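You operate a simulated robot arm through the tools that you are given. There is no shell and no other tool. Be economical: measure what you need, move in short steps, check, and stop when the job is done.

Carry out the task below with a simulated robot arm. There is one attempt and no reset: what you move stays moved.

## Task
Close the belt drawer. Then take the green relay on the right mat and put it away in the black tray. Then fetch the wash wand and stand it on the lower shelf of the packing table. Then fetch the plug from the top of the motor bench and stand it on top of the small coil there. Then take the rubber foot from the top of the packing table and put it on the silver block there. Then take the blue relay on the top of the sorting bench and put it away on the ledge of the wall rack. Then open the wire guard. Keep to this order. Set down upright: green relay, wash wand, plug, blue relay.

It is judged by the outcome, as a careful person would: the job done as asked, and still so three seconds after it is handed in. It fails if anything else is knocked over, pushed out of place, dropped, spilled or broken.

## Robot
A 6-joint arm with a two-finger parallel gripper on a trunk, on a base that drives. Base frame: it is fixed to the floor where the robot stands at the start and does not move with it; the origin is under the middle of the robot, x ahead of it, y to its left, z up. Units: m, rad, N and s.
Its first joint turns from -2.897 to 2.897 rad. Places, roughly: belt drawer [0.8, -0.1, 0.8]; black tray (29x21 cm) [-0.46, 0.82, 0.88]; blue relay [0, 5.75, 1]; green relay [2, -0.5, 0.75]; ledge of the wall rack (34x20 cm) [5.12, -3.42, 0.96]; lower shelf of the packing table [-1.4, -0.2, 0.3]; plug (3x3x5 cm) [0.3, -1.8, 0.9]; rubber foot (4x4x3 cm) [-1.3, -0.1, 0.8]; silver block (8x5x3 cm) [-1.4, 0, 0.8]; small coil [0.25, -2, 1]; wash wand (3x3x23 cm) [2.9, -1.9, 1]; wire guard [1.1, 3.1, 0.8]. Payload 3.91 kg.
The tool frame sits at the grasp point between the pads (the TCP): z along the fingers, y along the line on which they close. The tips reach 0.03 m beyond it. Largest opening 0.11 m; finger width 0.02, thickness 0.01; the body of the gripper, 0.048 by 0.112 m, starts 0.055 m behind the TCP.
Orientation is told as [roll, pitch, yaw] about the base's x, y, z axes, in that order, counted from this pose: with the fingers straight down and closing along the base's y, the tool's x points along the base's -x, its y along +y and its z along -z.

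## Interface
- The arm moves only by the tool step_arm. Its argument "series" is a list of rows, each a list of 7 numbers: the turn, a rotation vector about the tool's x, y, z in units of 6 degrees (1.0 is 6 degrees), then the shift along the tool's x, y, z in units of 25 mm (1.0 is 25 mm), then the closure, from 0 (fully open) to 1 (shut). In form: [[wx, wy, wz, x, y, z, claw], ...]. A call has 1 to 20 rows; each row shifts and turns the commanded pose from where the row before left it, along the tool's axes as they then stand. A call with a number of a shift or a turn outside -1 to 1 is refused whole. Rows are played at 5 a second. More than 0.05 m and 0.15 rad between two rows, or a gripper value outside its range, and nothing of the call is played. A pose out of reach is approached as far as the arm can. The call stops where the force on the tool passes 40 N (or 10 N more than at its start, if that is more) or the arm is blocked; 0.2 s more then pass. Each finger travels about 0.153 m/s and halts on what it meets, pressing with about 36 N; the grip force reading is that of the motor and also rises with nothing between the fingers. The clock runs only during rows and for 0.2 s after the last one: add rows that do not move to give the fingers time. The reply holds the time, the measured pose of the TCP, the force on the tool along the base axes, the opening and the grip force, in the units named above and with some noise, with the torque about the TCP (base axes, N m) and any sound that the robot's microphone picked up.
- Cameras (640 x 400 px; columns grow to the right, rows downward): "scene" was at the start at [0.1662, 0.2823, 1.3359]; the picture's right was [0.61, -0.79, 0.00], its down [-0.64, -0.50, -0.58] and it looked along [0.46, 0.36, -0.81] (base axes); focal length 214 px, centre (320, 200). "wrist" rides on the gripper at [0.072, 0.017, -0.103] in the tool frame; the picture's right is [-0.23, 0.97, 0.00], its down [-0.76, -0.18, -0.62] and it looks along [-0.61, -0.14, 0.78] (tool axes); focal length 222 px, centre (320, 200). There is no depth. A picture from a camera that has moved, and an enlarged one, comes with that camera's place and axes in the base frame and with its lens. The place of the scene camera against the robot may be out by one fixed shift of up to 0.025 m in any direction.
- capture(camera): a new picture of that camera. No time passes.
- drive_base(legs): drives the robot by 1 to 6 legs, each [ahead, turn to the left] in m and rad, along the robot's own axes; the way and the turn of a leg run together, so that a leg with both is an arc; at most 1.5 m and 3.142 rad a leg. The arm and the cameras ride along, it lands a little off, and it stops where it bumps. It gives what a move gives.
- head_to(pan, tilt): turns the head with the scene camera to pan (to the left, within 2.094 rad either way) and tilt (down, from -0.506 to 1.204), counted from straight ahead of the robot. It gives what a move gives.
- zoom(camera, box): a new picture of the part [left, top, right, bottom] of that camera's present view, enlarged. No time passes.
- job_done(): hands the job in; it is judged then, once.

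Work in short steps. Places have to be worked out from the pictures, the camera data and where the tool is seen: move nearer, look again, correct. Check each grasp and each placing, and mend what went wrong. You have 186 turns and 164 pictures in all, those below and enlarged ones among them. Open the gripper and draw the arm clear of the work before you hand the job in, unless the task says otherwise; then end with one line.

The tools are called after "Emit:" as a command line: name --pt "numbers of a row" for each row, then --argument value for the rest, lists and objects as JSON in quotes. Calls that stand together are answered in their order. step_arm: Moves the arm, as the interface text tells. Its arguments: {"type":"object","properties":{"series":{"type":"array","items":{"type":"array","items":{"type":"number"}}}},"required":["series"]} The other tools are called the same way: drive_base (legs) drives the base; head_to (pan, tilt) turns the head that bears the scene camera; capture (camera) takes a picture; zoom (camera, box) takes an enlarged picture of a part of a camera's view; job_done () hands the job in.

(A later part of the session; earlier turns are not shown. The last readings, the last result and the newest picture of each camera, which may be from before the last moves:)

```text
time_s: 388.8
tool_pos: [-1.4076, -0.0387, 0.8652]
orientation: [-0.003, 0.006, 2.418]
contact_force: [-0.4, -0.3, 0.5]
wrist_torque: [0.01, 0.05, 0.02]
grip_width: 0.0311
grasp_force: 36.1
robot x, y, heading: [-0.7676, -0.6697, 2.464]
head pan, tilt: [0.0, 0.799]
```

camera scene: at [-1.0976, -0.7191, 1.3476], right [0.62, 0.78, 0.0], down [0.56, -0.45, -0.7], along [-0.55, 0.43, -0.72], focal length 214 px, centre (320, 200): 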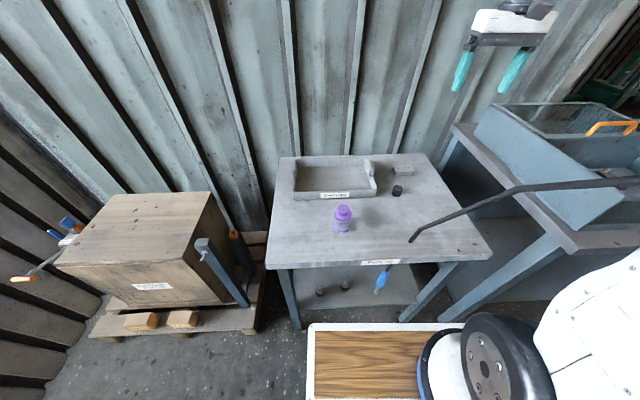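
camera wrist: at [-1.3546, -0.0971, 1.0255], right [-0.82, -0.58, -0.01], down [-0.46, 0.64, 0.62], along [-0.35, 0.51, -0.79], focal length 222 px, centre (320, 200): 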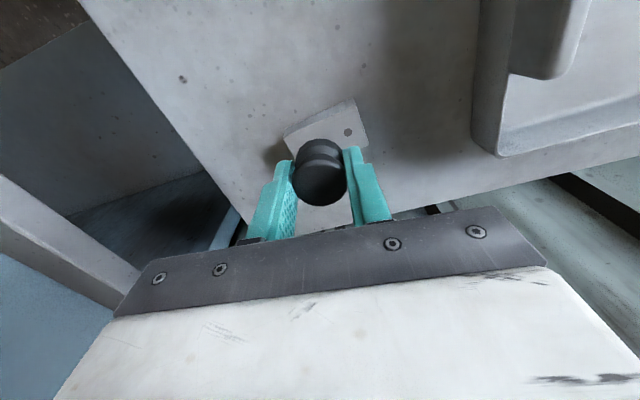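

One or two more millimetres down to touch.

Emit:
step_arm --pt "0 0 0 0 0 0.08 1"

Emit:
zoom --camera "scene" --box '[350, 130, 440, 200]'

```text
time_s: 389.2
tool_pos: [-1.4075, -0.0391, 0.8636]
orientation: [-0.003, 0.007, 2.418]
contact_force: [-0.5, 0.1, -0.8]
wrist_torque: [0.03, -0.03, 0.02]
grip_width: 0.0312
grasp_force: 35.8
robot x, y, heading: [-0.7651, -0.67, 2.467]
head pan, tilt: [0.0, 0.799]
```

```text
5.71 times, centred on (395, 165) of scene
camera zoom: at [-1.0976, -0.7191, 1.3476], right [0.62, 0.78, 0.0], down [0.56, -0.45, -0.7], along [-0.55, 0.43, -0.72], focal length 1226 px, centre (-109, 400)
```

zoom: 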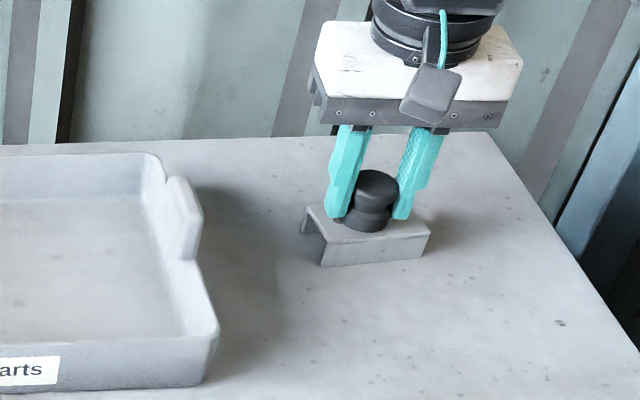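

Centred now. I lower a bit more until contact registers.

Emit:
step_arm --pt "0 0 0 0 0 0.06 1" --pt "0 0 0 0 0 0.06 1"

```text
time_s: 389.8
tool_pos: [-1.4081, -0.0387, 0.861]
orientation: [-0.004, 0.007, 2.418]
contact_force: [-0.8, 0.6, -0.2]
wrist_torque: [0.02, -0.02, 0.02]
grip_width: 0.0313
grasp_force: 36.3
robot x, y, heading: [-0.7656, -0.6686, 2.465]
head pan, tilt: [0.0, 0.799]
```

Emit:
step_arm --pt "0 0 0 0 0 0.06 1" --pt "0 0 0 0 0 0.06 1"

```text
time_s: 390.4
tool_pos: [-1.4072, -0.0383, 0.8564]
orientation: [-0.004, 0.007, 2.416]
contact_force: [0.1, -0.3, 1.4]
wrist_torque: [-0.05, 0.01, -0.01]
grip_width: 0.0314
grasp_force: 35.6
robot x, y, heading: [-0.764, -0.6692, 2.472]
head pan, tilt: [0.0, 0.799]
```

Force begins to rise; one more small step, then release.

Emit:
step_arm --pt "0 0 0 0 0 0.06 1" --pt "0 0 0 0 0 0 0.7" --pt "0 0 0 0 0 0 0.5" --pt "0 0 0 0 0 0 0.4" --pt "0 0 0 0 0 -0.5 0.4" --pt "0 0 0 0 0 -1 0.4" --pt "0 0 0 0 0 -1 0.4" --pt "0 0 0 0 0 -1 0.4" --pt "0 0 0 0 0 -1 0.4" --pt "0 0 0 0 0 -1 0.4" --pt "0 0 0 0 0 -1 0.4" --pt "0 0 0 0 0 -1 0.3" --pt "0 0 0 1 0 -1 0.3" --pt "0 0 0 1 0 -1 0.3" --pt "0 0 0 1 0 -1 0.3" --pt "0 0 0 1 0 -1 0.3" --pt "0 0 0 1 0 -1 0.3" --pt "0 0 0 1 0 -1 0.3"

Emit:
zoom --camera "scene" --box '[340, 120, 460, 210]'

```text
time_s: 394.2
tool_pos: [-1.2979, -0.1366, 1.1942]
orientation: [-0.003, 0.01, 2.417]
contact_force: [-1.0, 0.1, 0.4]
wrist_torque: [-0.01, -0.04, 0.01]
grip_width: 0.0772
grasp_force: 0.0
robot x, y, heading: [-0.7681, -0.6699, 2.461]
head pan, tilt: [0.0, 0.799]
```

```text
4.44 times, centred on (400, 165) of scene
camera zoom: at [-1.098, -0.7188, 1.3476], right [0.62, 0.78, 0.0], down [0.56, -0.45, -0.7], along [-0.55, 0.43, -0.72], focal length 953 px, centre (-36, 356)
```

zoom: 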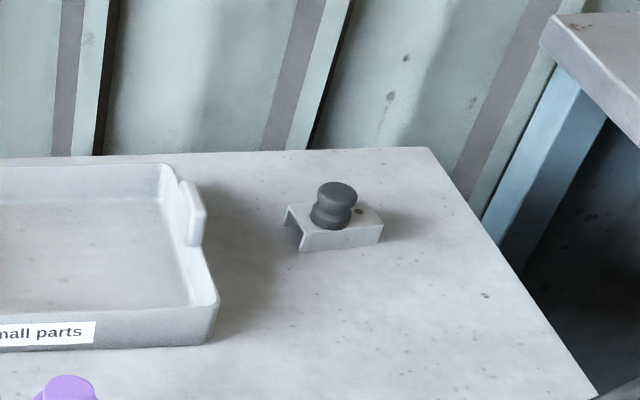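

The foot sits on the silver block. Next the blue relay on the far sorting bench: I back off and drive north.

Emit:
drive_base --legs '[[-0.2, 0], [0, -1.44], [1.37, 0], [0, -0.22], [1.29, 0]]'

Emit:
head_to --pan 0.3 --tilt 0.3

Emit:
capture --camera "scene"

```text
time_s: 412.8
tool_pos: [1.6378, 1.7503, 1.1946]
orientation: [-0.003, 0.007, 0.73]
contact_force: [0.2, 0.6, -0.2]
wrist_torque: [0.0, -0.02, 0.03]
grip_width: 0.0769
grasp_force: 0.0
robot x, y, heading: [1.0435, 1.2868, 0.779]
head pan, tilt: [0.0, 0.799]
```

```text
time_s: 413.7
tool_pos: [1.6367, 1.7515, 1.1951]
orientation: [-0.003, 0.006, 0.73]
contact_force: [0.7, 0.2, -0.3]
wrist_torque: [0.03, -0.03, -0.02]
grip_width: 0.0771
grasp_force: 0.1
robot x, y, heading: [1.0458, 1.2848, 0.781]
head pan, tilt: [0.3, 0.3]
```

```text
34 pictures are left
camera scene: at [0.9961, 1.6271, 1.3919], right [0.88, -0.47, 0.0], down [-0.14, -0.26, -0.95], along [0.45, 0.84, -0.3], focal length 214 px, centre (320, 200)
```

scene: 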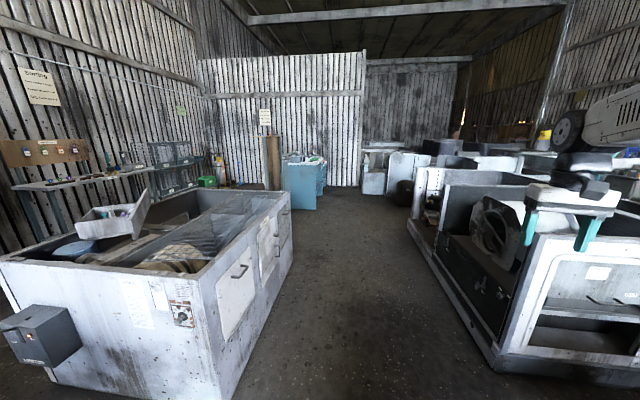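

The sorting bench is at the back left, beyond the cabinet that bears the wire mesh. I drive up the corridor and round the cabinet's far end.

Emit:
drive_base --legs '[[0, 0.209], [1.35, 0], [1.3, 0], [0, 1.21], [0.6, 0]]'

Emit:
head_to --pan 0.15 --tilt 0.35

Emit:
capture --camera "scene"

```text
time_s: 433.4
tool_pos: [1.7792, 4.6424, 1.1941]
orientation: [-0.004, 0.007, 2.153]
contact_force: [0.3, 0.0, 0.0]
wrist_torque: [0.0, -0.01, -0.02]
grip_width: 0.077
grasp_force: 0.1
robot x, y, heading: [2.1546, 3.9935, 2.206]
head pan, tilt: [0.3, 0.3]
```

```text
time_s: 434.1
tool_pos: [1.7785, 4.6409, 1.1947]
orientation: [-0.003, 0.007, 2.153]
contact_force: [0.2, 0.2, 0.2]
wrist_torque: [-0.03, -0.01, 0.01]
grip_width: 0.0769
grasp_force: 0.1
robot x, y, heading: [2.152, 3.9867, 2.204]
head pan, tilt: [0.15, 0.351]
```

```text
33 pictures are left
camera scene: at [1.8001, 4.0232, 1.3873], right [0.71, 0.71, 0.0], down [0.24, -0.24, -0.94], along [-0.66, 0.67, -0.34], focal length 214 px, centre (320, 200)
```

scene: 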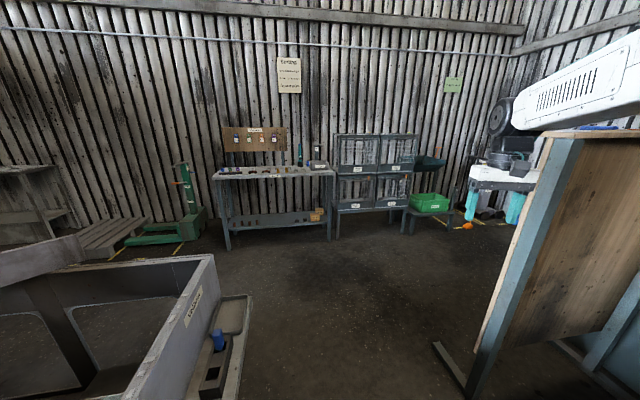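

The sorting bench lies ahead, its front between (0.24,5.79) and (-0.45,4.79). I drive to stand before its right end.

Emit:
drive_base --legs '[[0, 0.046], [1.0, 0], [0, 0.34], [0.95, 0], [0, -0.05]]'

Emit:
head_to --pan 0.0 --tilt 0.65

Emit:
capture --camera "scene"

```text
time_s: 445.8
tool_pos: [0.127, 5.7544, 1.1945]
orientation: [-0.003, 0.007, 2.499]
contact_force: [1.0, 0.0, 0.3]
wrist_torque: [0.0, 0.01, 0.0]
grip_width: 0.0771
grasp_force: 0.1
robot x, y, heading: [0.7009, 5.2643, 2.546]
head pan, tilt: [0.15, 0.351]
```

```text
time_s: 446.6
tool_pos: [0.127, 5.7542, 1.195]
orientation: [-0.003, 0.008, 2.496]
contact_force: [0.5, -0.5, -0.4]
wrist_torque: [0.03, 0.03, -0.02]
grip_width: 0.0768
grasp_force: 0.1
robot x, y, heading: [0.7028, 5.2657, 2.549]
head pan, tilt: [0.0, 0.649]
```

```text
32 pictures are left
camera scene: at [0.3682, 5.1952, 1.3603], right [0.56, 0.83, 0.0], down [0.5, -0.34, -0.8], along [-0.66, 0.45, -0.6], focal length 214 px, centre (320, 200)
```

scene: 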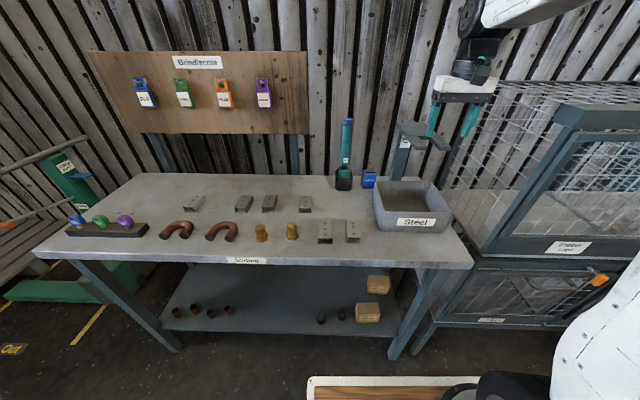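

The blue relay is at the back by the bin. I zoom there.

Emit:
zoom --camera "scene" --box '[320, 110, 460, 240]'

Emit:
capture --camera "wrist"

```text
3.08 times, centred on (390, 175) of scene
camera zoom: at [0.3682, 5.1952, 1.3603], right [0.56, 0.83, 0.0], down [0.5, -0.34, -0.8], along [-0.66, 0.45, -0.6], focal length 660 px, centre (105, 277)
```

zoom: 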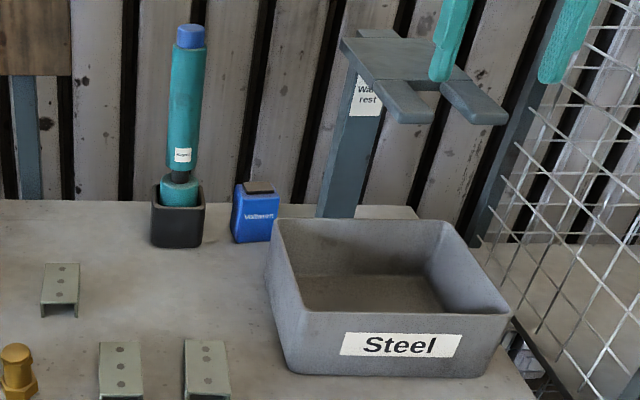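

```text
30 pictures are left
camera wrist: at [0.1734, 5.6965, 1.2975], right [-0.77, -0.64, -0.01], down [-0.51, 0.6, 0.62], along [-0.39, 0.48, -0.79], focal length 222 px, centre (320, 200)
```

wrist: 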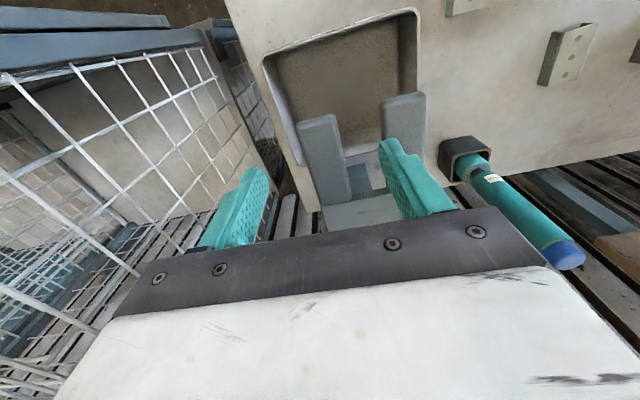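

The relay stands at about (-0.105,5.775,0.875), hemmed in by a tall pen, a bin and a wand-rest fork right below my gripper. I raise first, then re-position to come in between pen and fork at a 45° pitch.

Emit:
step_arm --pt "0 0 0 0 0 -1 0.3" --pt "0 0 0 0 0 -1 0.3" --pt "0 0 0 0.5 0 -1 0.3" --pt "0 0 0 1 0 -0.5 0.3" --pt "0 0 0 1 0 0 0.3"

Emit:
drive_base --legs '[[0, 1.367], [0.26, 0], [0, -1.612]]'

Emit:
step_arm --pt "0 -1 0 0 0 0 0.3" --pt "0 -1 0 0 0 0 0.3" --pt "0 -1 0 0 0 0 0.3" --pt "0 -1 0 0 0 0 0.3" --pt "0 -1 0 0 0 0 0.3" --pt "0 -1 0 0 0 0 0.3" --pt "0 -1 0 0 0 0 0.3" --pt "0 -0.5 0 0 0 0 0.3"

Emit:
capture --camera "wrist"

Emit:
capture --camera "scene"

```text
time_s: 447.8
tool_pos: [0.1765, 5.7173, 1.2814]
orientation: [-0.004, 0.01, 2.497]
contact_force: [-0.8, -1.1, -0.3]
wrist_torque: [0.01, -0.01, 0.01]
grip_width: 0.0771
grasp_force: 0.1
robot x, y, heading: [0.7034, 5.267, 2.548]
head pan, tilt: [0.0, 0.649]
```

```text
time_s: 457.0
tool_pos: [0.1141, 5.6452, 1.2826]
orientation: [-0.004, 0.007, 2.262]
contact_force: [-0.1, -0.2, 0.4]
wrist_torque: [0.04, -0.04, 0.03]
grip_width: 0.0771
grasp_force: 0.0
robot x, y, heading: [0.5166, 5.0859, 2.311]
head pan, tilt: [0.0, 0.649]
```

```text
time_s: 458.8
tool_pos: [0.1147, 5.6437, 1.2818]
orientation: [-0.007, -0.779, 2.264]
contact_force: [0.4, 0.3, 0.1]
wrist_torque: [-0.01, 0.0, -0.02]
grip_width: 0.0768
grasp_force: 0.0
robot x, y, heading: [0.5172, 5.0851, 2.309]
head pan, tilt: [0.0, 0.649]
```

```text
29 pictures are left
camera wrist: at [0.18, 5.5367, 1.3034], right [-0.85, -0.5, 0.15], down [0.07, 0.19, 0.98], along [-0.51, 0.85, -0.13], focal length 222 px, centre (320, 200)
```

wrist: 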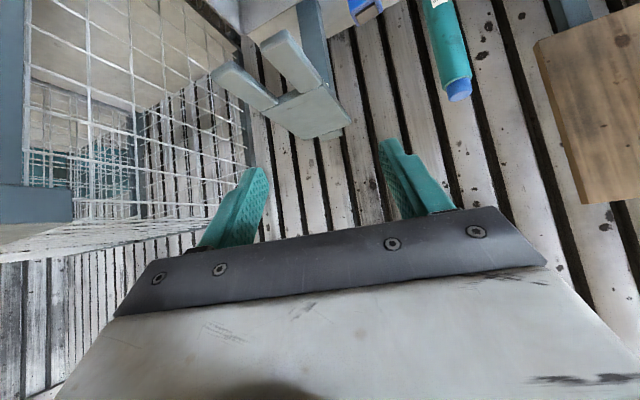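

```text
28 pictures are left
camera scene: at [0.1769, 5.0875, 1.3602], right [0.74, 0.67, 0.0], down [0.41, -0.45, -0.8], along [-0.54, 0.59, -0.6], focal length 214 px, centre (320, 200)
```

scene: 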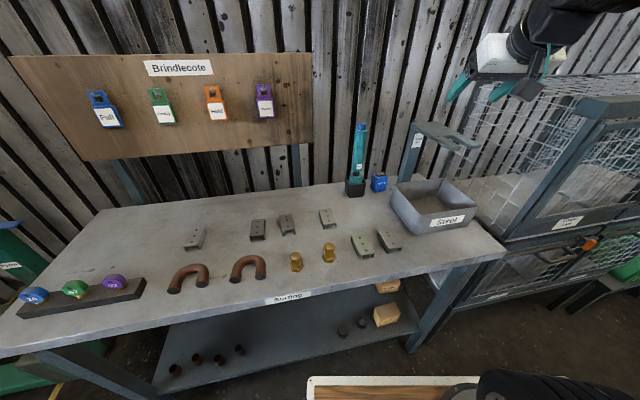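

The new bearings agree: relay (-0.112,5.774), pen (-0.147,5.672), fork corner (-0.054,5.794). I shift 8 cm left into the lane, steepen slightly, lower to z≈1.03, and look.

Emit:
step_arm --pt "0 0.83 0 0 0.8 0 0.3" --pt "0 0 0 0 0.8 0 0.3" --pt "0 0 0 0 0.8 0 0.3" --pt "0 0 0 0 0.8 0 0.3" --pt "0 0 0 0.643 0 0.766 0.3" --pt "0 0 0 0.643 0 0.766 0.3" --pt "0 0 0 0.643 0 0.766 0.3" --pt "0 0 0 0.643 0 0.766 0.3" --pt "0 0 0 0.643 0 0.766 0.3" --pt "0 0 0 0.643 0 0.766 0.3" --pt "0 0 0 0.643 0 0.766 0.3" --pt "0 0 0 0.643 0 0.766 0.3" --pt "0 0 0 0.643 0 0.766 0.3" --pt "0 0 0 0.643 0 0.766 0.3"

Emit:
capture --camera "wrist"

```text
time_s: 461.8
tool_pos: [0.0558, 5.5929, 1.0324]
orientation: [-0.003, -0.69, 2.264]
contact_force: [0.2, -0.6, 0.4]
wrist_torque: [-0.04, -0.01, 0.0]
grip_width: 0.0768
grasp_force: 0.1
robot x, y, heading: [0.5195, 5.0834, 2.31]
head pan, tilt: [0.0, 0.649]
```

```text
27 pictures are left
camera wrist: at [0.1192, 5.4872, 1.0642], right [-0.86, -0.48, 0.14], down [0.01, 0.26, 0.97], along [-0.5, 0.84, -0.21], focal length 222 px, centre (320, 200)
```

wrist: 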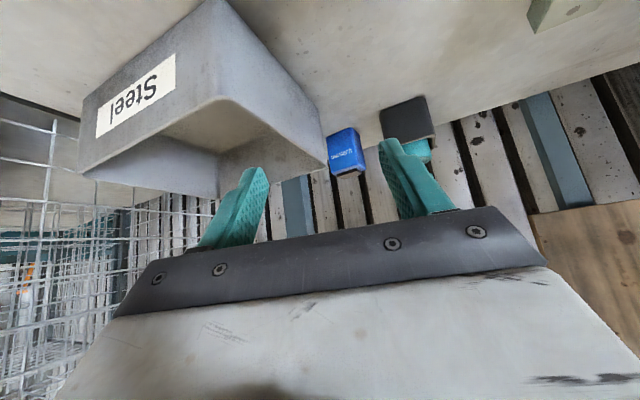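

Relay refined to (-0.1125,5.767), 24 cm ahead. I narrow the opening and go 70% of the way.

Emit:
step_arm --pt "0 0 0 -0.45 0.09 0.965 0.38" --pt "0 0 0 -0.45 0.09 0.965 0.38" --pt "0 0 0 -0.45 0.09 0.965 0.38" --pt "0 0 0 -0.45 0.09 0.965 0.38" --pt "0 0 0 -0.45 0.09 0.965 0.38" --pt "0 0 0 -0.45 0.09 0.965 0.38" --pt "0 0 0 -0.45 0.09 0.965 0.38"

Emit:
capture --camera "wrist"

Emit:
zoom --camera "scene" --box '[330, 110, 470, 240]'

```text
time_s: 463.1
tool_pos: [-0.033, 5.6811, 0.9722]
orientation: [-0.006, -0.691, 2.259]
contact_force: [17.8, -23.1, 17.8]
wrist_torque: [0.39, -0.48, -0.96]
grip_width: 0.0681
grasp_force: 0.0
robot x, y, heading: [0.5168, 5.0841, 2.314]
head pan, tilt: [0.0, 0.649]
stopped in row 6: the force on the tool passed its limit at 156 N (the readings are from after the stop); the commanded pose is now the measured one
```

```text
26 pictures are left
camera wrist: at [0.031, 5.5753, 1.0045], right [-0.87, -0.48, 0.14], down [0.01, 0.26, 0.97], along [-0.5, 0.84, -0.22], focal length 222 px, centre (320, 200)
```

wrist: 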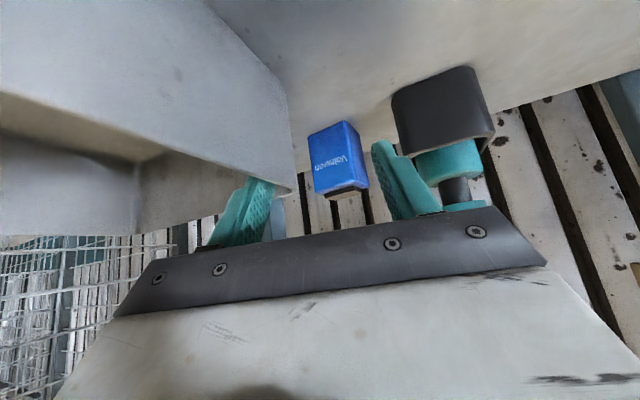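

```text
3.08 times, centred on (400, 175) of scene
camera zoom: at [0.1782, 5.0857, 1.3605], right [0.74, 0.67, 0.0], down [0.41, -0.45, -0.8], along [-0.54, 0.59, -0.6], focal length 660 px, centre (74, 277)
```

zoom: 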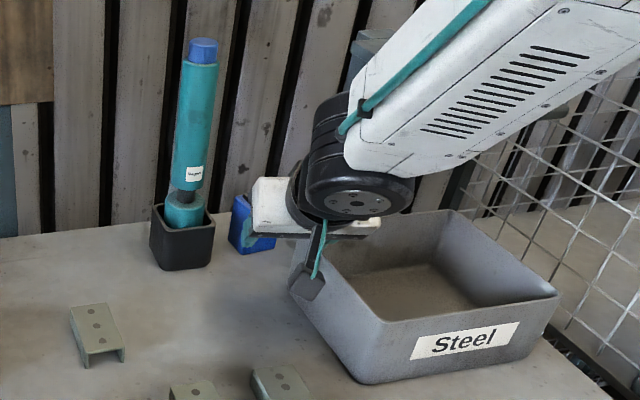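

The right finger nudged the bin's corner. I back off upward, then pass above the rim and only descend once past it.

Emit:
step_arm --pt "0 0 0 -0.3 0.3 -0.8 0.38" --pt "0 0 0 -0.6 0 -0.72 0.38" --pt "0 0 0 -0.6 0 -0.72 0.38" --pt "0 0 0 -0.3 0 -0.36 0.38"

Emit:
capture --camera "wrist"

Emit:
zoom --camera "scene" --box '[330, 110, 470, 240]'

```text
time_s: 464.1
tool_pos: [-0.0357, 5.6708, 1.05]
orientation: [-0.005, -0.689, 2.261]
contact_force: [-1.6, -0.4, 0.6]
wrist_torque: [-0.01, -0.01, 0.0]
grip_width: 0.0685
grasp_force: 0.0
robot x, y, heading: [0.5172, 5.0808, 2.308]
head pan, tilt: [0.0, 0.649]
```

```text
24 pictures are left
camera wrist: at [0.0282, 5.5667, 1.0822], right [-0.87, -0.48, 0.14], down [0.01, 0.26, 0.97], along [-0.5, 0.84, -0.22], focal length 222 px, centre (320, 200)
```

wrist: 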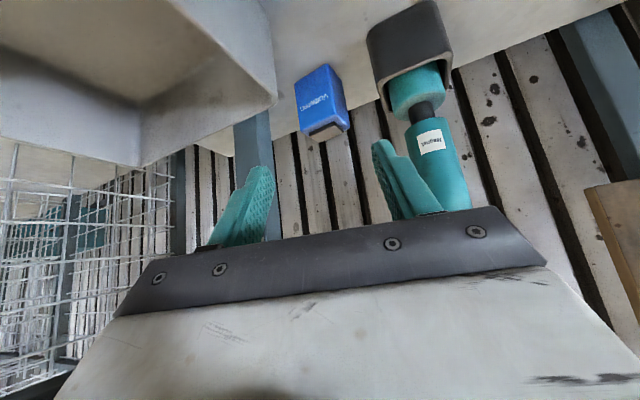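

```text
3.08 times, centred on (400, 175) of scene
camera zoom: at [0.1769, 5.0875, 1.3602], right [0.74, 0.67, 0.0], down [0.41, -0.45, -0.8], along [-0.54, 0.59, -0.6], focal length 660 px, centre (74, 277)
```

zoom: 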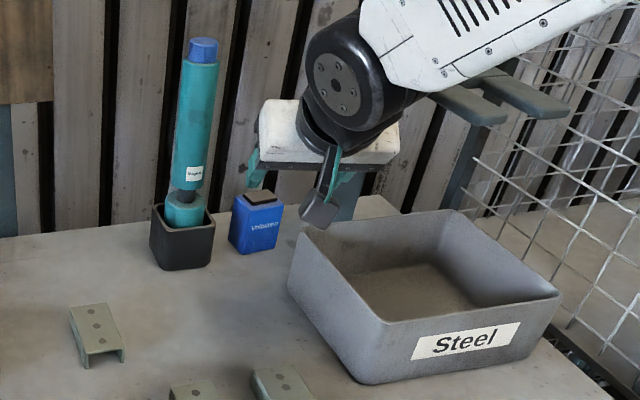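

The bin is unmoved. I align the tool with the relay's faces (yaw 2.54), narrow the opening, and approach over the bin's rim.

Emit:
step_arm --pt "-0.573 0 -0.683 0 0 0 0.46" --pt "-0.573 0 -0.683 0 0 0 0.46" --pt "-0.573 0 -0.683 0 0 0 0.46" --pt "0 0 0 -0.304 -0.34 0.882 0.46" --pt "0 0 0 -0.304 -0.34 0.882 0.46" --pt "0 0 0 -0.304 -0.34 0.882 0.46"

Emit:
capture --camera "wrist"

```text
time_s: 465.5
tool_pos: [-0.0696, 5.7283, 1.0127]
orientation: [-0.002, -0.689, 2.538]
contact_force: [0.1, 0.3, 0.1]
wrist_torque: [-0.02, -0.05, 0.02]
grip_width: 0.0596
grasp_force: 0.1
robot x, y, heading: [0.5153, 5.0842, 2.312]
head pan, tilt: [0.0, 0.649]
```

```text
22 pictures are left
camera wrist: at [0.0197, 5.644, 1.0456], right [-0.7, -0.7, 0.14], down [-0.06, 0.25, 0.97], along [-0.71, 0.67, -0.22], focal length 222 px, centre (320, 200)
```

wrist: 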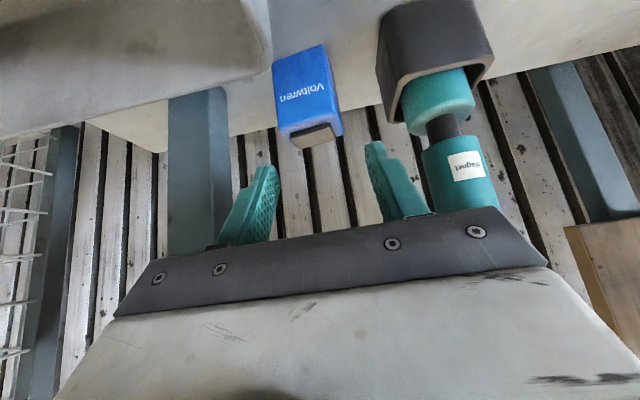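

Relay centred within 7 mm, 5.5 cm ahead. I advance 5 cm above everything, then descend in small steps watching force.

Emit:
step_arm --pt "0 0 0 -0.766 -0.06 0.643 0.46" --pt "0 0 0 -0.766 -0.06 0.643 0.46" --pt "0 0 0 0.514 0 0.613 0.46" --pt "0 0 0 0.514 0 0.613 0.46" --pt "0 0 0 0.514 0 0.613 0.46"

Emit:
capture --camera "wrist"

```text
time_s: 466.7
tool_pos: [-0.1099, 5.7584, 0.9526]
orientation: [-0.002, -0.69, 2.537]
contact_force: [0.3, -0.4, -1.1]
wrist_torque: [0.01, 0.0, -0.01]
grip_width: 0.0595
grasp_force: 0.1
robot x, y, heading: [0.5206, 5.0856, 2.309]
head pan, tilt: [0.0, 0.649]
```

```text
21 pictures are left
camera wrist: at [-0.0193, 5.6744, 0.9855], right [-0.7, -0.7, 0.14], down [-0.06, 0.25, 0.97], along [-0.71, 0.67, -0.22], focal length 222 px, centre (320, 200)
```

wrist: 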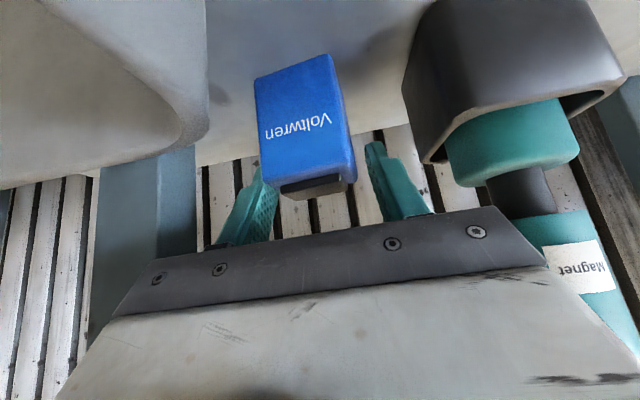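

The relay is ~7 cm tall, and the fingers already straddle its top. I shift 6 mm right, descend 2.2 cm and close.

Emit:
step_arm --pt "0 0 0 0 -0.24 0 0.42" --pt "0 0 0 0.28 0 0.34 0.42" --pt "0 0 0 0.28 0 0.34 0.42" --pt "0 0 0 0 0 0 0.6" --pt "0 0 0 0 0 0 0.8" --pt "0 0 0 0 0 0 1" --pt "0 0 0 0 0 0 1"

Emit:
capture --camera "wrist"

```text
time_s: 468.3
tool_pos: [-0.107, 5.7625, 0.9318]
orientation: [-0.002, -0.691, 2.538]
contact_force: [-7.9, -1.7, 9.8]
wrist_torque: [-0.13, -0.36, -0.91]
grip_width: 0.0497
grasp_force: 35.6
robot x, y, heading: [0.5193, 5.0845, 2.31]
head pan, tilt: [0.0, 0.649]
```

```text
20 pictures are left
camera wrist: at [-0.0162, 5.6791, 0.9642], right [-0.7, -0.7, 0.14], down [-0.06, 0.25, 0.97], along [-0.71, 0.67, -0.22], focal length 222 px, centre (320, 200)
```

wrist: 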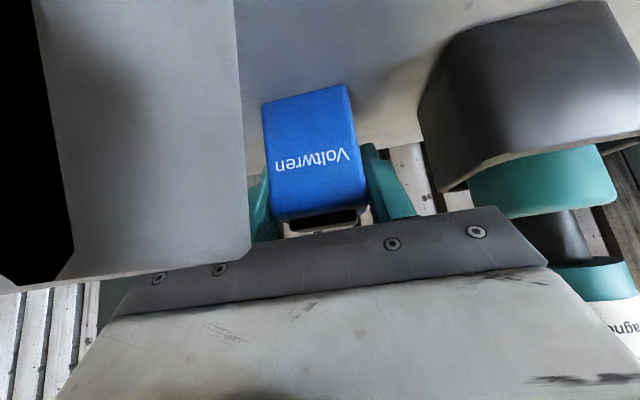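

Gripped (50 mm). There's slight contact force, probably with the bin beside the camera; I lift straight up.

Emit:
step_arm --pt "0 0 0 -0.3 0 -0.36 1" --pt "0 0 0 -0.5 0 -0.6 1" --pt "0 0 0 -0.5 0 -0.6 1"

Emit:
zoom --camera "scene" --box '[330, 110, 470, 240]'

```text
time_s: 469.1
tool_pos: [-0.1061, 5.763, 0.9821]
orientation: [-0.002, -0.689, 2.538]
contact_force: [0.2, 0.1, -1.3]
wrist_torque: [-0.03, -0.04, 0.01]
grip_width: 0.0495
grasp_force: 35.7
robot x, y, heading: [0.5163, 5.0845, 2.312]
head pan, tilt: [0.0, 0.649]
```

```text
3.08 times, centred on (400, 175) of scene
camera zoom: at [0.1768, 5.0876, 1.3602], right [0.74, 0.67, 0.0], down [0.41, -0.45, -0.8], along [-0.54, 0.59, -0.6], focal length 660 px, centre (74, 277)
```

zoom: 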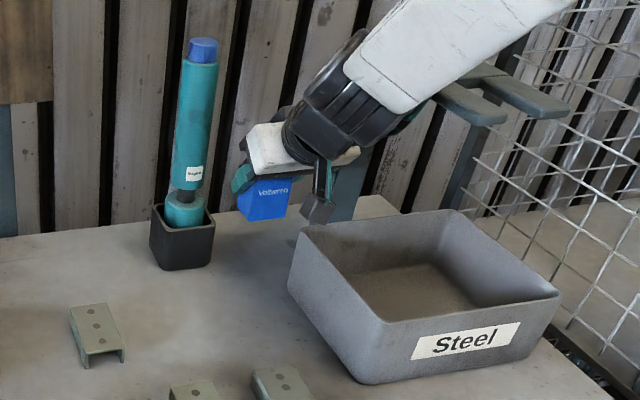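

Everything else is in place. I raise 6 cm and retreat along the lane between pen and fork.

Emit:
step_arm --pt "0 0 0 -0.72 0 -0.858 1" --pt "0 0 0 -0.72 0 -0.858 1" --pt "0 0 0 0.766 0.16 -0.643 1" --pt "0 0 0 0.766 0.16 -0.643 1" --pt "0 0 0 0.5 0.37 -0.8 1" --pt "0 0 0 0.5 0.37 -0.8 1" --pt "0 0 0 0.5 0.37 -0.8 1" --pt "0 0 0 0.766 0.23 -0.643 1" --pt "0 0 0 0.766 0.23 -0.643 1" --pt "0 0 0 0.766 0.23 -0.643 1" --pt "0 0 0 0.3 0.1 -0.9 1" --pt "0 0 0 0 0 -1 1" --pt "0 0 0 0 0 -1 1" --pt "0 0 0 0 0 -1 1"

Emit:
capture --camera "scene"

```text
time_s: 472.1
tool_pos: [0.0753, 5.5691, 1.131]
orientation: [-0.001, -0.687, 2.537]
contact_force: [0.3, 0.1, -1.5]
wrist_torque: [0.01, 0.02, -0.04]
grip_width: 0.0497
grasp_force: 36.3
robot x, y, heading: [0.5195, 5.0835, 2.312]
head pan, tilt: [0.0, 0.649]
```

```text
18 pictures are left
camera scene: at [0.1767, 5.0876, 1.3602], right [0.74, 0.67, 0.0], down [0.41, -0.45, -0.8], along [-0.54, 0.59, -0.6], focal length 214 px, centre (320, 200)
```

scene: 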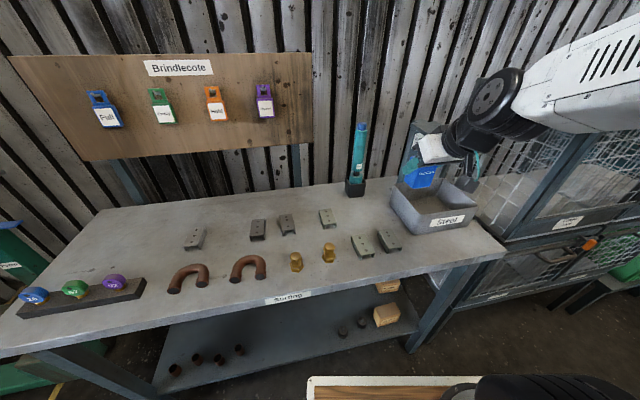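

The relay is out safely. Now the long drive to the wall rack; first retrace to the corridor.

Emit:
drive_base --legs '[[-0.3, 0], [0, -2.43], [0.89, 0], [0, -0.83], [1.5, 0], [0, -1.1]]'

```text
time_s: 496.1
tool_pos: [2.1296, 2.9476, 1.1302]
orientation: [-0.002, -0.686, -1.851]
contact_force: [0.9, 0.3, -1.6]
wrist_torque: [-0.02, -0.02, 0.03]
grip_width: 0.0497
grasp_force: 35.8
robot x, y, heading: [2.4494, 3.5201, -2.075]
head pan, tilt: [0.0, 0.649]
```

Emit:
drive_base --legs '[[0, 0.055], [1.04, 0], [1.035, 0], [0, 1.282], [0.743, 0], [0, 0.08]]'

```text
time_s: 514.1
tool_pos: [2.6345, 0.7431, 1.1302]
orientation: [-0.002, -0.688, -0.426]
contact_force: [0.4, -1.2, -1.4]
wrist_torque: [0.01, 0.01, -0.03]
grip_width: 0.0495
grasp_force: 36.2
robot x, y, heading: [2.1123, 1.1443, -0.649]
head pan, tilt: [0.0, 0.649]
```

Emit:
drive_base --legs '[[0, 0.069], [0.95, 0], [0.95, 0], [0, -0.03]]'

Emit:
head_to --pan -0.1 --tilt 0.35

Emit:
capture --camera "scene"

```text
time_s: 524.4
tool_pos: [4.2277, -0.2862, 1.131]
orientation: [-0.001, -0.687, -0.391]
contact_force: [-0.7, -0.2, -2.3]
wrist_torque: [0.03, 0.04, 0.0]
grip_width: 0.0501
grasp_force: 35.9
robot x, y, heading: [3.6937, 0.0975, -0.615]
head pan, tilt: [0.0, 0.649]
```

```text
time_s: 525.2
tool_pos: [4.2269, -0.2877, 1.1296]
orientation: [-0.004, -0.688, -0.388]
contact_force: [-0.5, -0.1, -0.9]
wrist_torque: [0.02, 0.01, 0.0]
grip_width: 0.0495
grasp_force: 36.1
robot x, y, heading: [3.6938, 0.0954, -0.615]
head pan, tilt: [-0.099, 0.351]
```

```text
17 pictures are left
camera scene: at [3.983, 0.1523, 1.3872], right [-0.66, -0.75, 0.0], down [-0.26, 0.23, -0.94], along [0.71, -0.62, -0.34], focal length 214 px, centre (320, 200)
```

scene: 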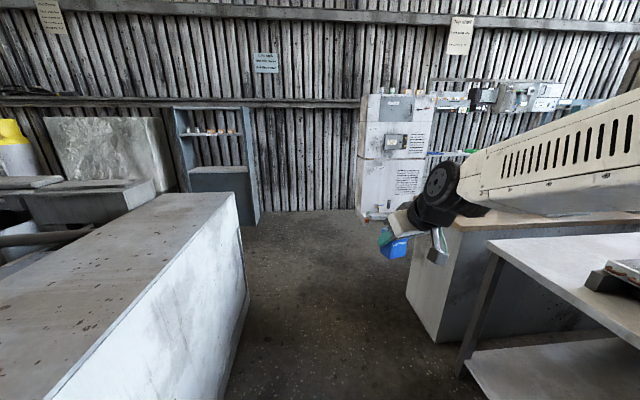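

The aisle before the wall rack is free. I drive ahead 2.4 m, turn right and go along the wall.

Emit:
drive_base --legs '[[1.2, 0], [1.18, 0], [0, -1.565], [1.2, 0]]'

Emit:
head_to --pan 0.8 --tilt 0.35

Emit:
capture --camera "scene"

```text
time_s: 546.4
tool_pos: [4.5894, -2.7926, 1.1296]
orientation: [-0.003, -0.689, -1.938]
contact_force: [0.0, 0.9, -1.3]
wrist_torque: [0.04, 0.01, 0.03]
grip_width: 0.0497
grasp_force: 35.8
robot x, y, heading: [4.9586, -2.2481, -2.167]
head pan, tilt: [-0.099, 0.351]
```

```text
time_s: 547.6
tool_pos: [4.5893, -2.7932, 1.1312]
orientation: [-0.001, -0.688, -1.938]
contact_force: [-0.1, -0.1, -1.1]
wrist_torque: [0.02, -0.04, 0.0]
grip_width: 0.0499
grasp_force: 36.0
robot x, y, heading: [4.9623, -2.2512, -2.162]
head pan, tilt: [0.799, 0.351]
```

```text
16 pictures are left
camera scene: at [5.0784, -2.5763, 1.3873], right [-0.98, -0.2, 0.0], down [-0.07, 0.34, -0.94], along [0.19, -0.92, -0.34], focal length 214 px, centre (320, 200)
```

scene: 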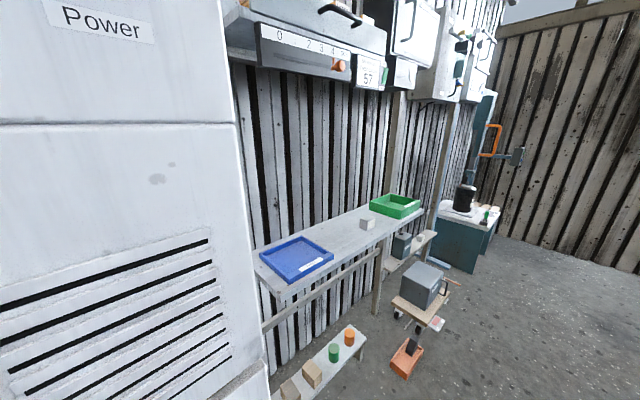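

The ledge has a free gap between the blue tray and the small block, about (5.14,-3.33), front edge n≈6.05. I drive 0.76 m along the wall and turn to face it.

Emit:
drive_base --legs '[[0.76, 0], [0, 1.554]]'

Emit:
head_to --pan 0.0 --tilt 0.6

Emit:
capture --camera "scene"

```text
time_s: 555.4
tool_pos: [5.0688, -3.2569, 1.1308]
orientation: [-0.001, -0.687, -0.388]
contact_force: [0.5, 0.0, -1.2]
wrist_torque: [-0.01, 0.0, 0.01]
grip_width: 0.0498
grasp_force: 36.1
robot x, y, heading: [4.5347, -2.8755, -0.619]
head pan, tilt: [0.799, 0.351]
```

```text
time_s: 556.6
tool_pos: [5.069, -3.2576, 1.1303]
orientation: [-0.003, -0.689, -0.389]
contact_force: [0.2, 0.8, -1.8]
wrist_torque: [0.02, 0.05, 0.04]
grip_width: 0.0497
grasp_force: 36.1
robot x, y, heading: [4.5314, -2.8782, -0.615]
head pan, tilt: [0.0, 0.6]
```

```text
15 pictures are left
camera scene: at [4.8255, -2.8083, 1.3645], right [-0.58, -0.82, 0.0], down [-0.46, 0.33, -0.83], along [0.67, -0.48, -0.56], focal length 214 px, centre (320, 200)
```

scene: 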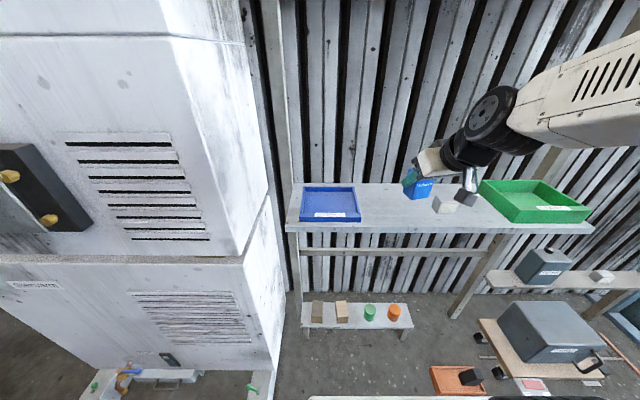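

The free spot is at px (395,208), ≈(5.118,-3.33). I shift there and lower to about 4 cm above the ledge.

Emit:
step_arm --pt "0 0 0 -0.66 -0.64 0.543 1" --pt "0 0 0 -0.66 -0.64 0.543 1" --pt "0 0 0 -0.66 -0.64 0.543 1" --pt "0 0 0 0.509 0 0.618 1" --pt "0 0 0 0.509 0 0.618 1" --pt "0 0 0 0.509 0 0.618 1" --pt "0 0 0 0.509 0 0.618 1"

Emit:
zoom --camera "scene" --box '[330, 140, 490, 260]'

```text
time_s: 558.2
tool_pos: [5.1095, -3.3278, 1.0505]
orientation: [-0.004, -0.689, -0.387]
contact_force: [-0.7, 0.0, -1.2]
wrist_torque: [0.02, 0.0, -0.03]
grip_width: 0.0497
grasp_force: 35.9
robot x, y, heading: [4.5337, -2.8776, -0.616]
head pan, tilt: [0.0, 0.6]
```

```text
3.33 times, centred on (410, 200) of scene
camera zoom: at [4.8253, -2.8083, 1.3645], right [-0.58, -0.82, 0.0], down [-0.46, 0.33, -0.83], along [0.67, -0.48, -0.56], focal length 715 px, centre (20, 200)
```

zoom: 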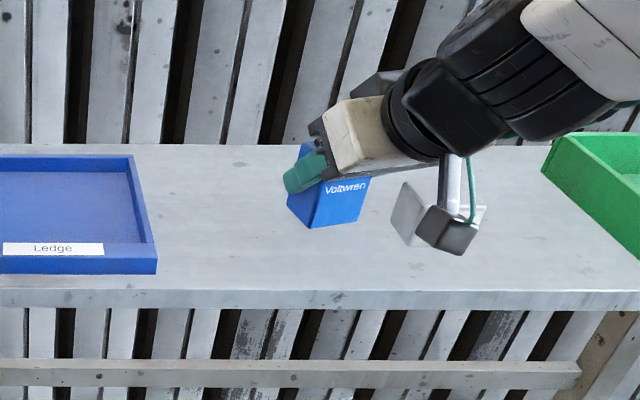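

I move 3 cm deeper onto the ledge, then lower in small steps.

Emit:
step_arm --pt "0 0 0 -0.463 0 0.38 1" --pt "0 0 0 -0.463 0 0.38 1" --pt "0 0 0 0.25 0 0.31 1" --pt "0 0 0 0.25 0 0.31 1"

Emit:
step_arm --pt "0 0 0 0.1 0 0.124 1" --pt "0 0 0 0.1 0 0.124 1" --pt "0 0 0 0.1 0 0.124 1"

```text
time_s: 559.2
tool_pos: [5.1368, -3.3378, 1.0301]
orientation: [0.001, -0.686, -0.389]
contact_force: [-0.2, 0.5, -1.0]
wrist_torque: [0.03, -0.01, -0.03]
grip_width: 0.0497
grasp_force: 36.1
robot x, y, heading: [4.531, -2.8776, -0.617]
head pan, tilt: [0.0, 0.6]
```

```text
time_s: 560.0
tool_pos: [5.1374, -3.3381, 1.0196]
orientation: [-0.001, -0.688, -0.391]
contact_force: [-0.4, -0.5, -0.8]
wrist_torque: [-0.02, 0.01, 0.01]
grip_width: 0.0495
grasp_force: 36.4
robot x, y, heading: [4.5343, -2.8785, -0.62]
head pan, tilt: [0.0, 0.6]
```

Emit:
step_arm --pt "0 0 0 0.1 0 0.124 1" --pt "0 0 0 0.1 0 0.124 1"

Emit:
zoom --camera "scene" --box '[330, 140, 490, 260]'

```text
time_s: 560.6
tool_pos: [5.1375, -3.3376, 1.0116]
orientation: [-0.002, -0.688, -0.391]
contact_force: [-0.1, -0.2, -1.5]
wrist_torque: [-0.01, 0.0, 0.01]
grip_width: 0.0498
grasp_force: 35.9
robot x, y, heading: [4.5334, -2.8784, -0.616]
head pan, tilt: [0.0, 0.6]
```

```text
3.33 times, centred on (410, 200) of scene
camera zoom: at [4.8254, -2.8083, 1.3645], right [-0.58, -0.82, 0.0], down [-0.46, 0.33, -0.83], along [0.67, -0.48, -0.57], focal length 715 px, centre (20, 200)
```

zoom: 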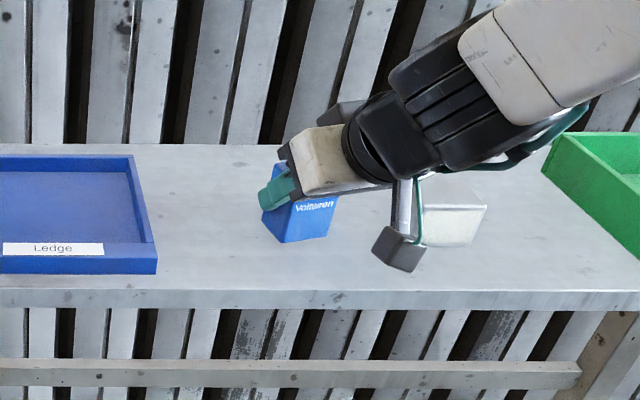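

Good placement; not yet touching. I lower further.

Emit:
step_arm --pt "0 0 0 0.1 0 0.124 1" --pt "0 0 0 0.1 0 0.124 1"

Emit:
step_arm --pt "0 0 0 0.08 0 0.1 1" --pt "0 0 0 0.08 0 0.1 1"

```text
time_s: 561.2
tool_pos: [5.1374, -3.3394, 1.003]
orientation: [-0.001, -0.688, -0.389]
contact_force: [0.6, -0.6, -0.7]
wrist_torque: [0.02, 0.03, -0.02]
grip_width: 0.0498
grasp_force: 36.2
robot x, y, heading: [4.535, -2.877, -0.614]
head pan, tilt: [0.0, 0.6]
```

```text
time_s: 561.8
tool_pos: [5.139, -3.338, 0.9998]
orientation: [-0.003, -0.693, -0.388]
contact_force: [-0.7, 0.7, 28.6]
wrist_torque: [0.18, -0.25, 0.01]
grip_width: 0.0499
grasp_force: 35.5
robot x, y, heading: [4.5348, -2.879, -0.615]
head pan, tilt: [0.0, 0.6]
```

Contact. I relieve 2 mm, open, and check.

Emit:
step_arm --pt "0 0 0 -0.05 0 -0.06 1" --pt "0 0 0 0 0 0 0.5" --pt "0 0 0 0 0 0 0.35" --pt "0 0 0 0 0 0 0.3" --pt "0 0 0 0 0 -0.5 0.3" --pt "0 0 0 0 0 -1 0.3" --pt "0 0 0 0 0 -1 0.3" --pt "0 0 0 0 0 -1 0.3" --pt "0 0 0 0 0 -1 0.3" --pt "0 0 0 0 0 -1 0.3"

Emit:
zoom --camera "scene" --box '[300, 140, 500, 260]'

```text
time_s: 564.0
tool_pos: [5.0576, -3.3048, 1.1048]
orientation: [-0.003, -0.687, -0.389]
contact_force: [0.1, 0.3, -0.2]
wrist_torque: [0.0, -0.01, -0.03]
grip_width: 0.0769
grasp_force: 0.1
robot x, y, heading: [4.5326, -2.8768, -0.619]
head pan, tilt: [0.0, 0.6]
```

```text
3.20 times, centred on (400, 200) of scene
camera zoom: at [4.8257, -2.8085, 1.3644], right [-0.58, -0.82, 0.0], down [-0.46, 0.33, -0.82], along [0.67, -0.48, -0.57], focal length 686 px, centre (64, 200)
```

zoom: 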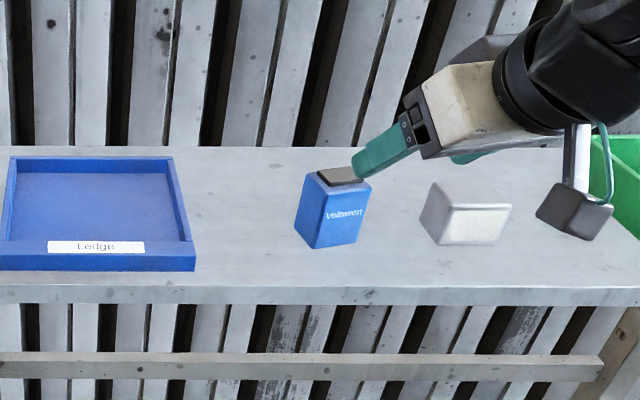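

The blue relay stands upright on the ledge. Now I raise the arm and drive back toward the wire guard.

Emit:
step_arm --pt "0 0 0 -0.3 0 -1 0.3" --pt "0 0 0 -0.5 0 -0.7 0.3" --pt "0 0 0 -0.5 0 -0.7 0.3" --pt "0 0 0 -0.5 0 -0.7 0.3"

Emit:
drive_base --legs '[[0, -1.554], [-0.98, 0], [-0.97, 0], [0, 1.565]]'

```text
time_s: 565.0
tool_pos: [5.0434, -3.2993, 1.1927]
orientation: [-0.002, -0.688, -0.389]
contact_force: [0.2, 0.1, -0.6]
wrist_torque: [-0.03, -0.01, 0.03]
grip_width: 0.0773
grasp_force: 0.0
robot x, y, heading: [4.5321, -2.8763, -0.613]
head pan, tilt: [0.0, 0.6]
```

```text
time_s: 582.3
tool_pos: [6.1505, -1.682, 1.1925]
orientation: [0.0, -0.686, -0.376]
contact_force: [-0.3, -0.1, -0.2]
wrist_torque: [0.0, 0.01, -0.04]
grip_width: 0.0772
grasp_force: 0.1
robot x, y, heading: [5.6362, -1.2669, -0.604]
head pan, tilt: [0.0, 0.6]
```

Emit:
drive_base --legs '[[0, -0.008], [-1.2, 0], [-1.18, 0], [0, 0.03], [-0.95, 0], [-0.94, 0]]'

```text
time_s: 603.9
tool_pos: [2.6118, 0.7432, 1.1941]
orientation: [-0.002, -0.687, -0.345]
contact_force: [0.1, -0.4, -0.1]
wrist_torque: [-0.01, 0.02, 0.01]
grip_width: 0.0772
grasp_force: 0.2
robot x, y, heading: [2.0805, 1.1409, -0.568]
head pan, tilt: [0.0, 0.6]
```

Emit:
drive_base --legs '[[0, -0.103], [-0.74, 0], [0, 1.956], [0.45, 0]]'

Emit:
head_to --pan 0.75 --tilt 0.5

Emit:
capture --camera "scene"

```text
time_s: 615.3
tool_pos: [1.8866, 2.643, 1.1931]
orientation: [-0.003, -0.688, 1.496]
contact_force: [0.0, 0.2, 0.0]
wrist_torque: [-0.03, -0.01, 0.01]
grip_width: 0.0772
grasp_force: 0.2
robot x, y, heading: [1.644, 2.0254, 1.271]
head pan, tilt: [0.0, 0.6]
```

```text
time_s: 616.4
tool_pos: [1.8864, 2.6432, 1.1927]
orientation: [-0.004, -0.687, 1.496]
contact_force: [0.5, -0.1, 0.6]
wrist_torque: [0.02, 0.03, 0.01]
grip_width: 0.077
grasp_force: 0.0
robot x, y, heading: [1.644, 2.0273, 1.274]
head pan, tilt: [0.75, 0.499]
```

```text
11 pictures are left
camera scene: at [1.3967, 2.3051, 1.3736], right [0.9, 0.43, 0.0], down [0.21, -0.43, -0.88], along [-0.38, 0.79, -0.48], focal length 214 px, centre (320, 200)
```

scene: 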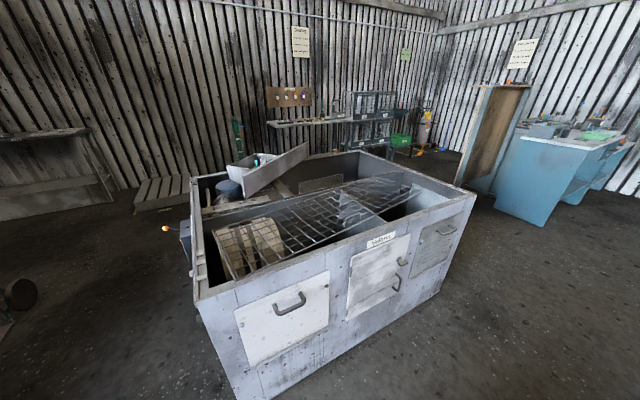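

The cabinet ("Tumbler"-like) has a mesh guard inside its top. I zoom on it.

Emit:
zoom --camera "scene" --box '[185, 140, 485, 340]'

```text
2.00 times, centred on (335, 240) of scene
camera zoom: at [1.3967, 2.3051, 1.3736], right [0.9, 0.43, 0.0], down [0.21, -0.43, -0.88], along [-0.38, 0.79, -0.48], focal length 429 px, centre (290, 120)
```

zoom: 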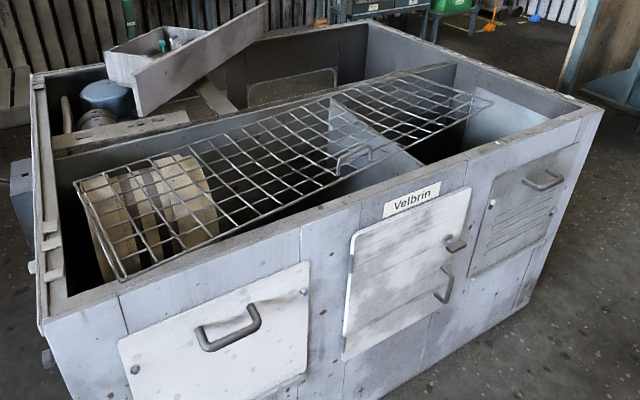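

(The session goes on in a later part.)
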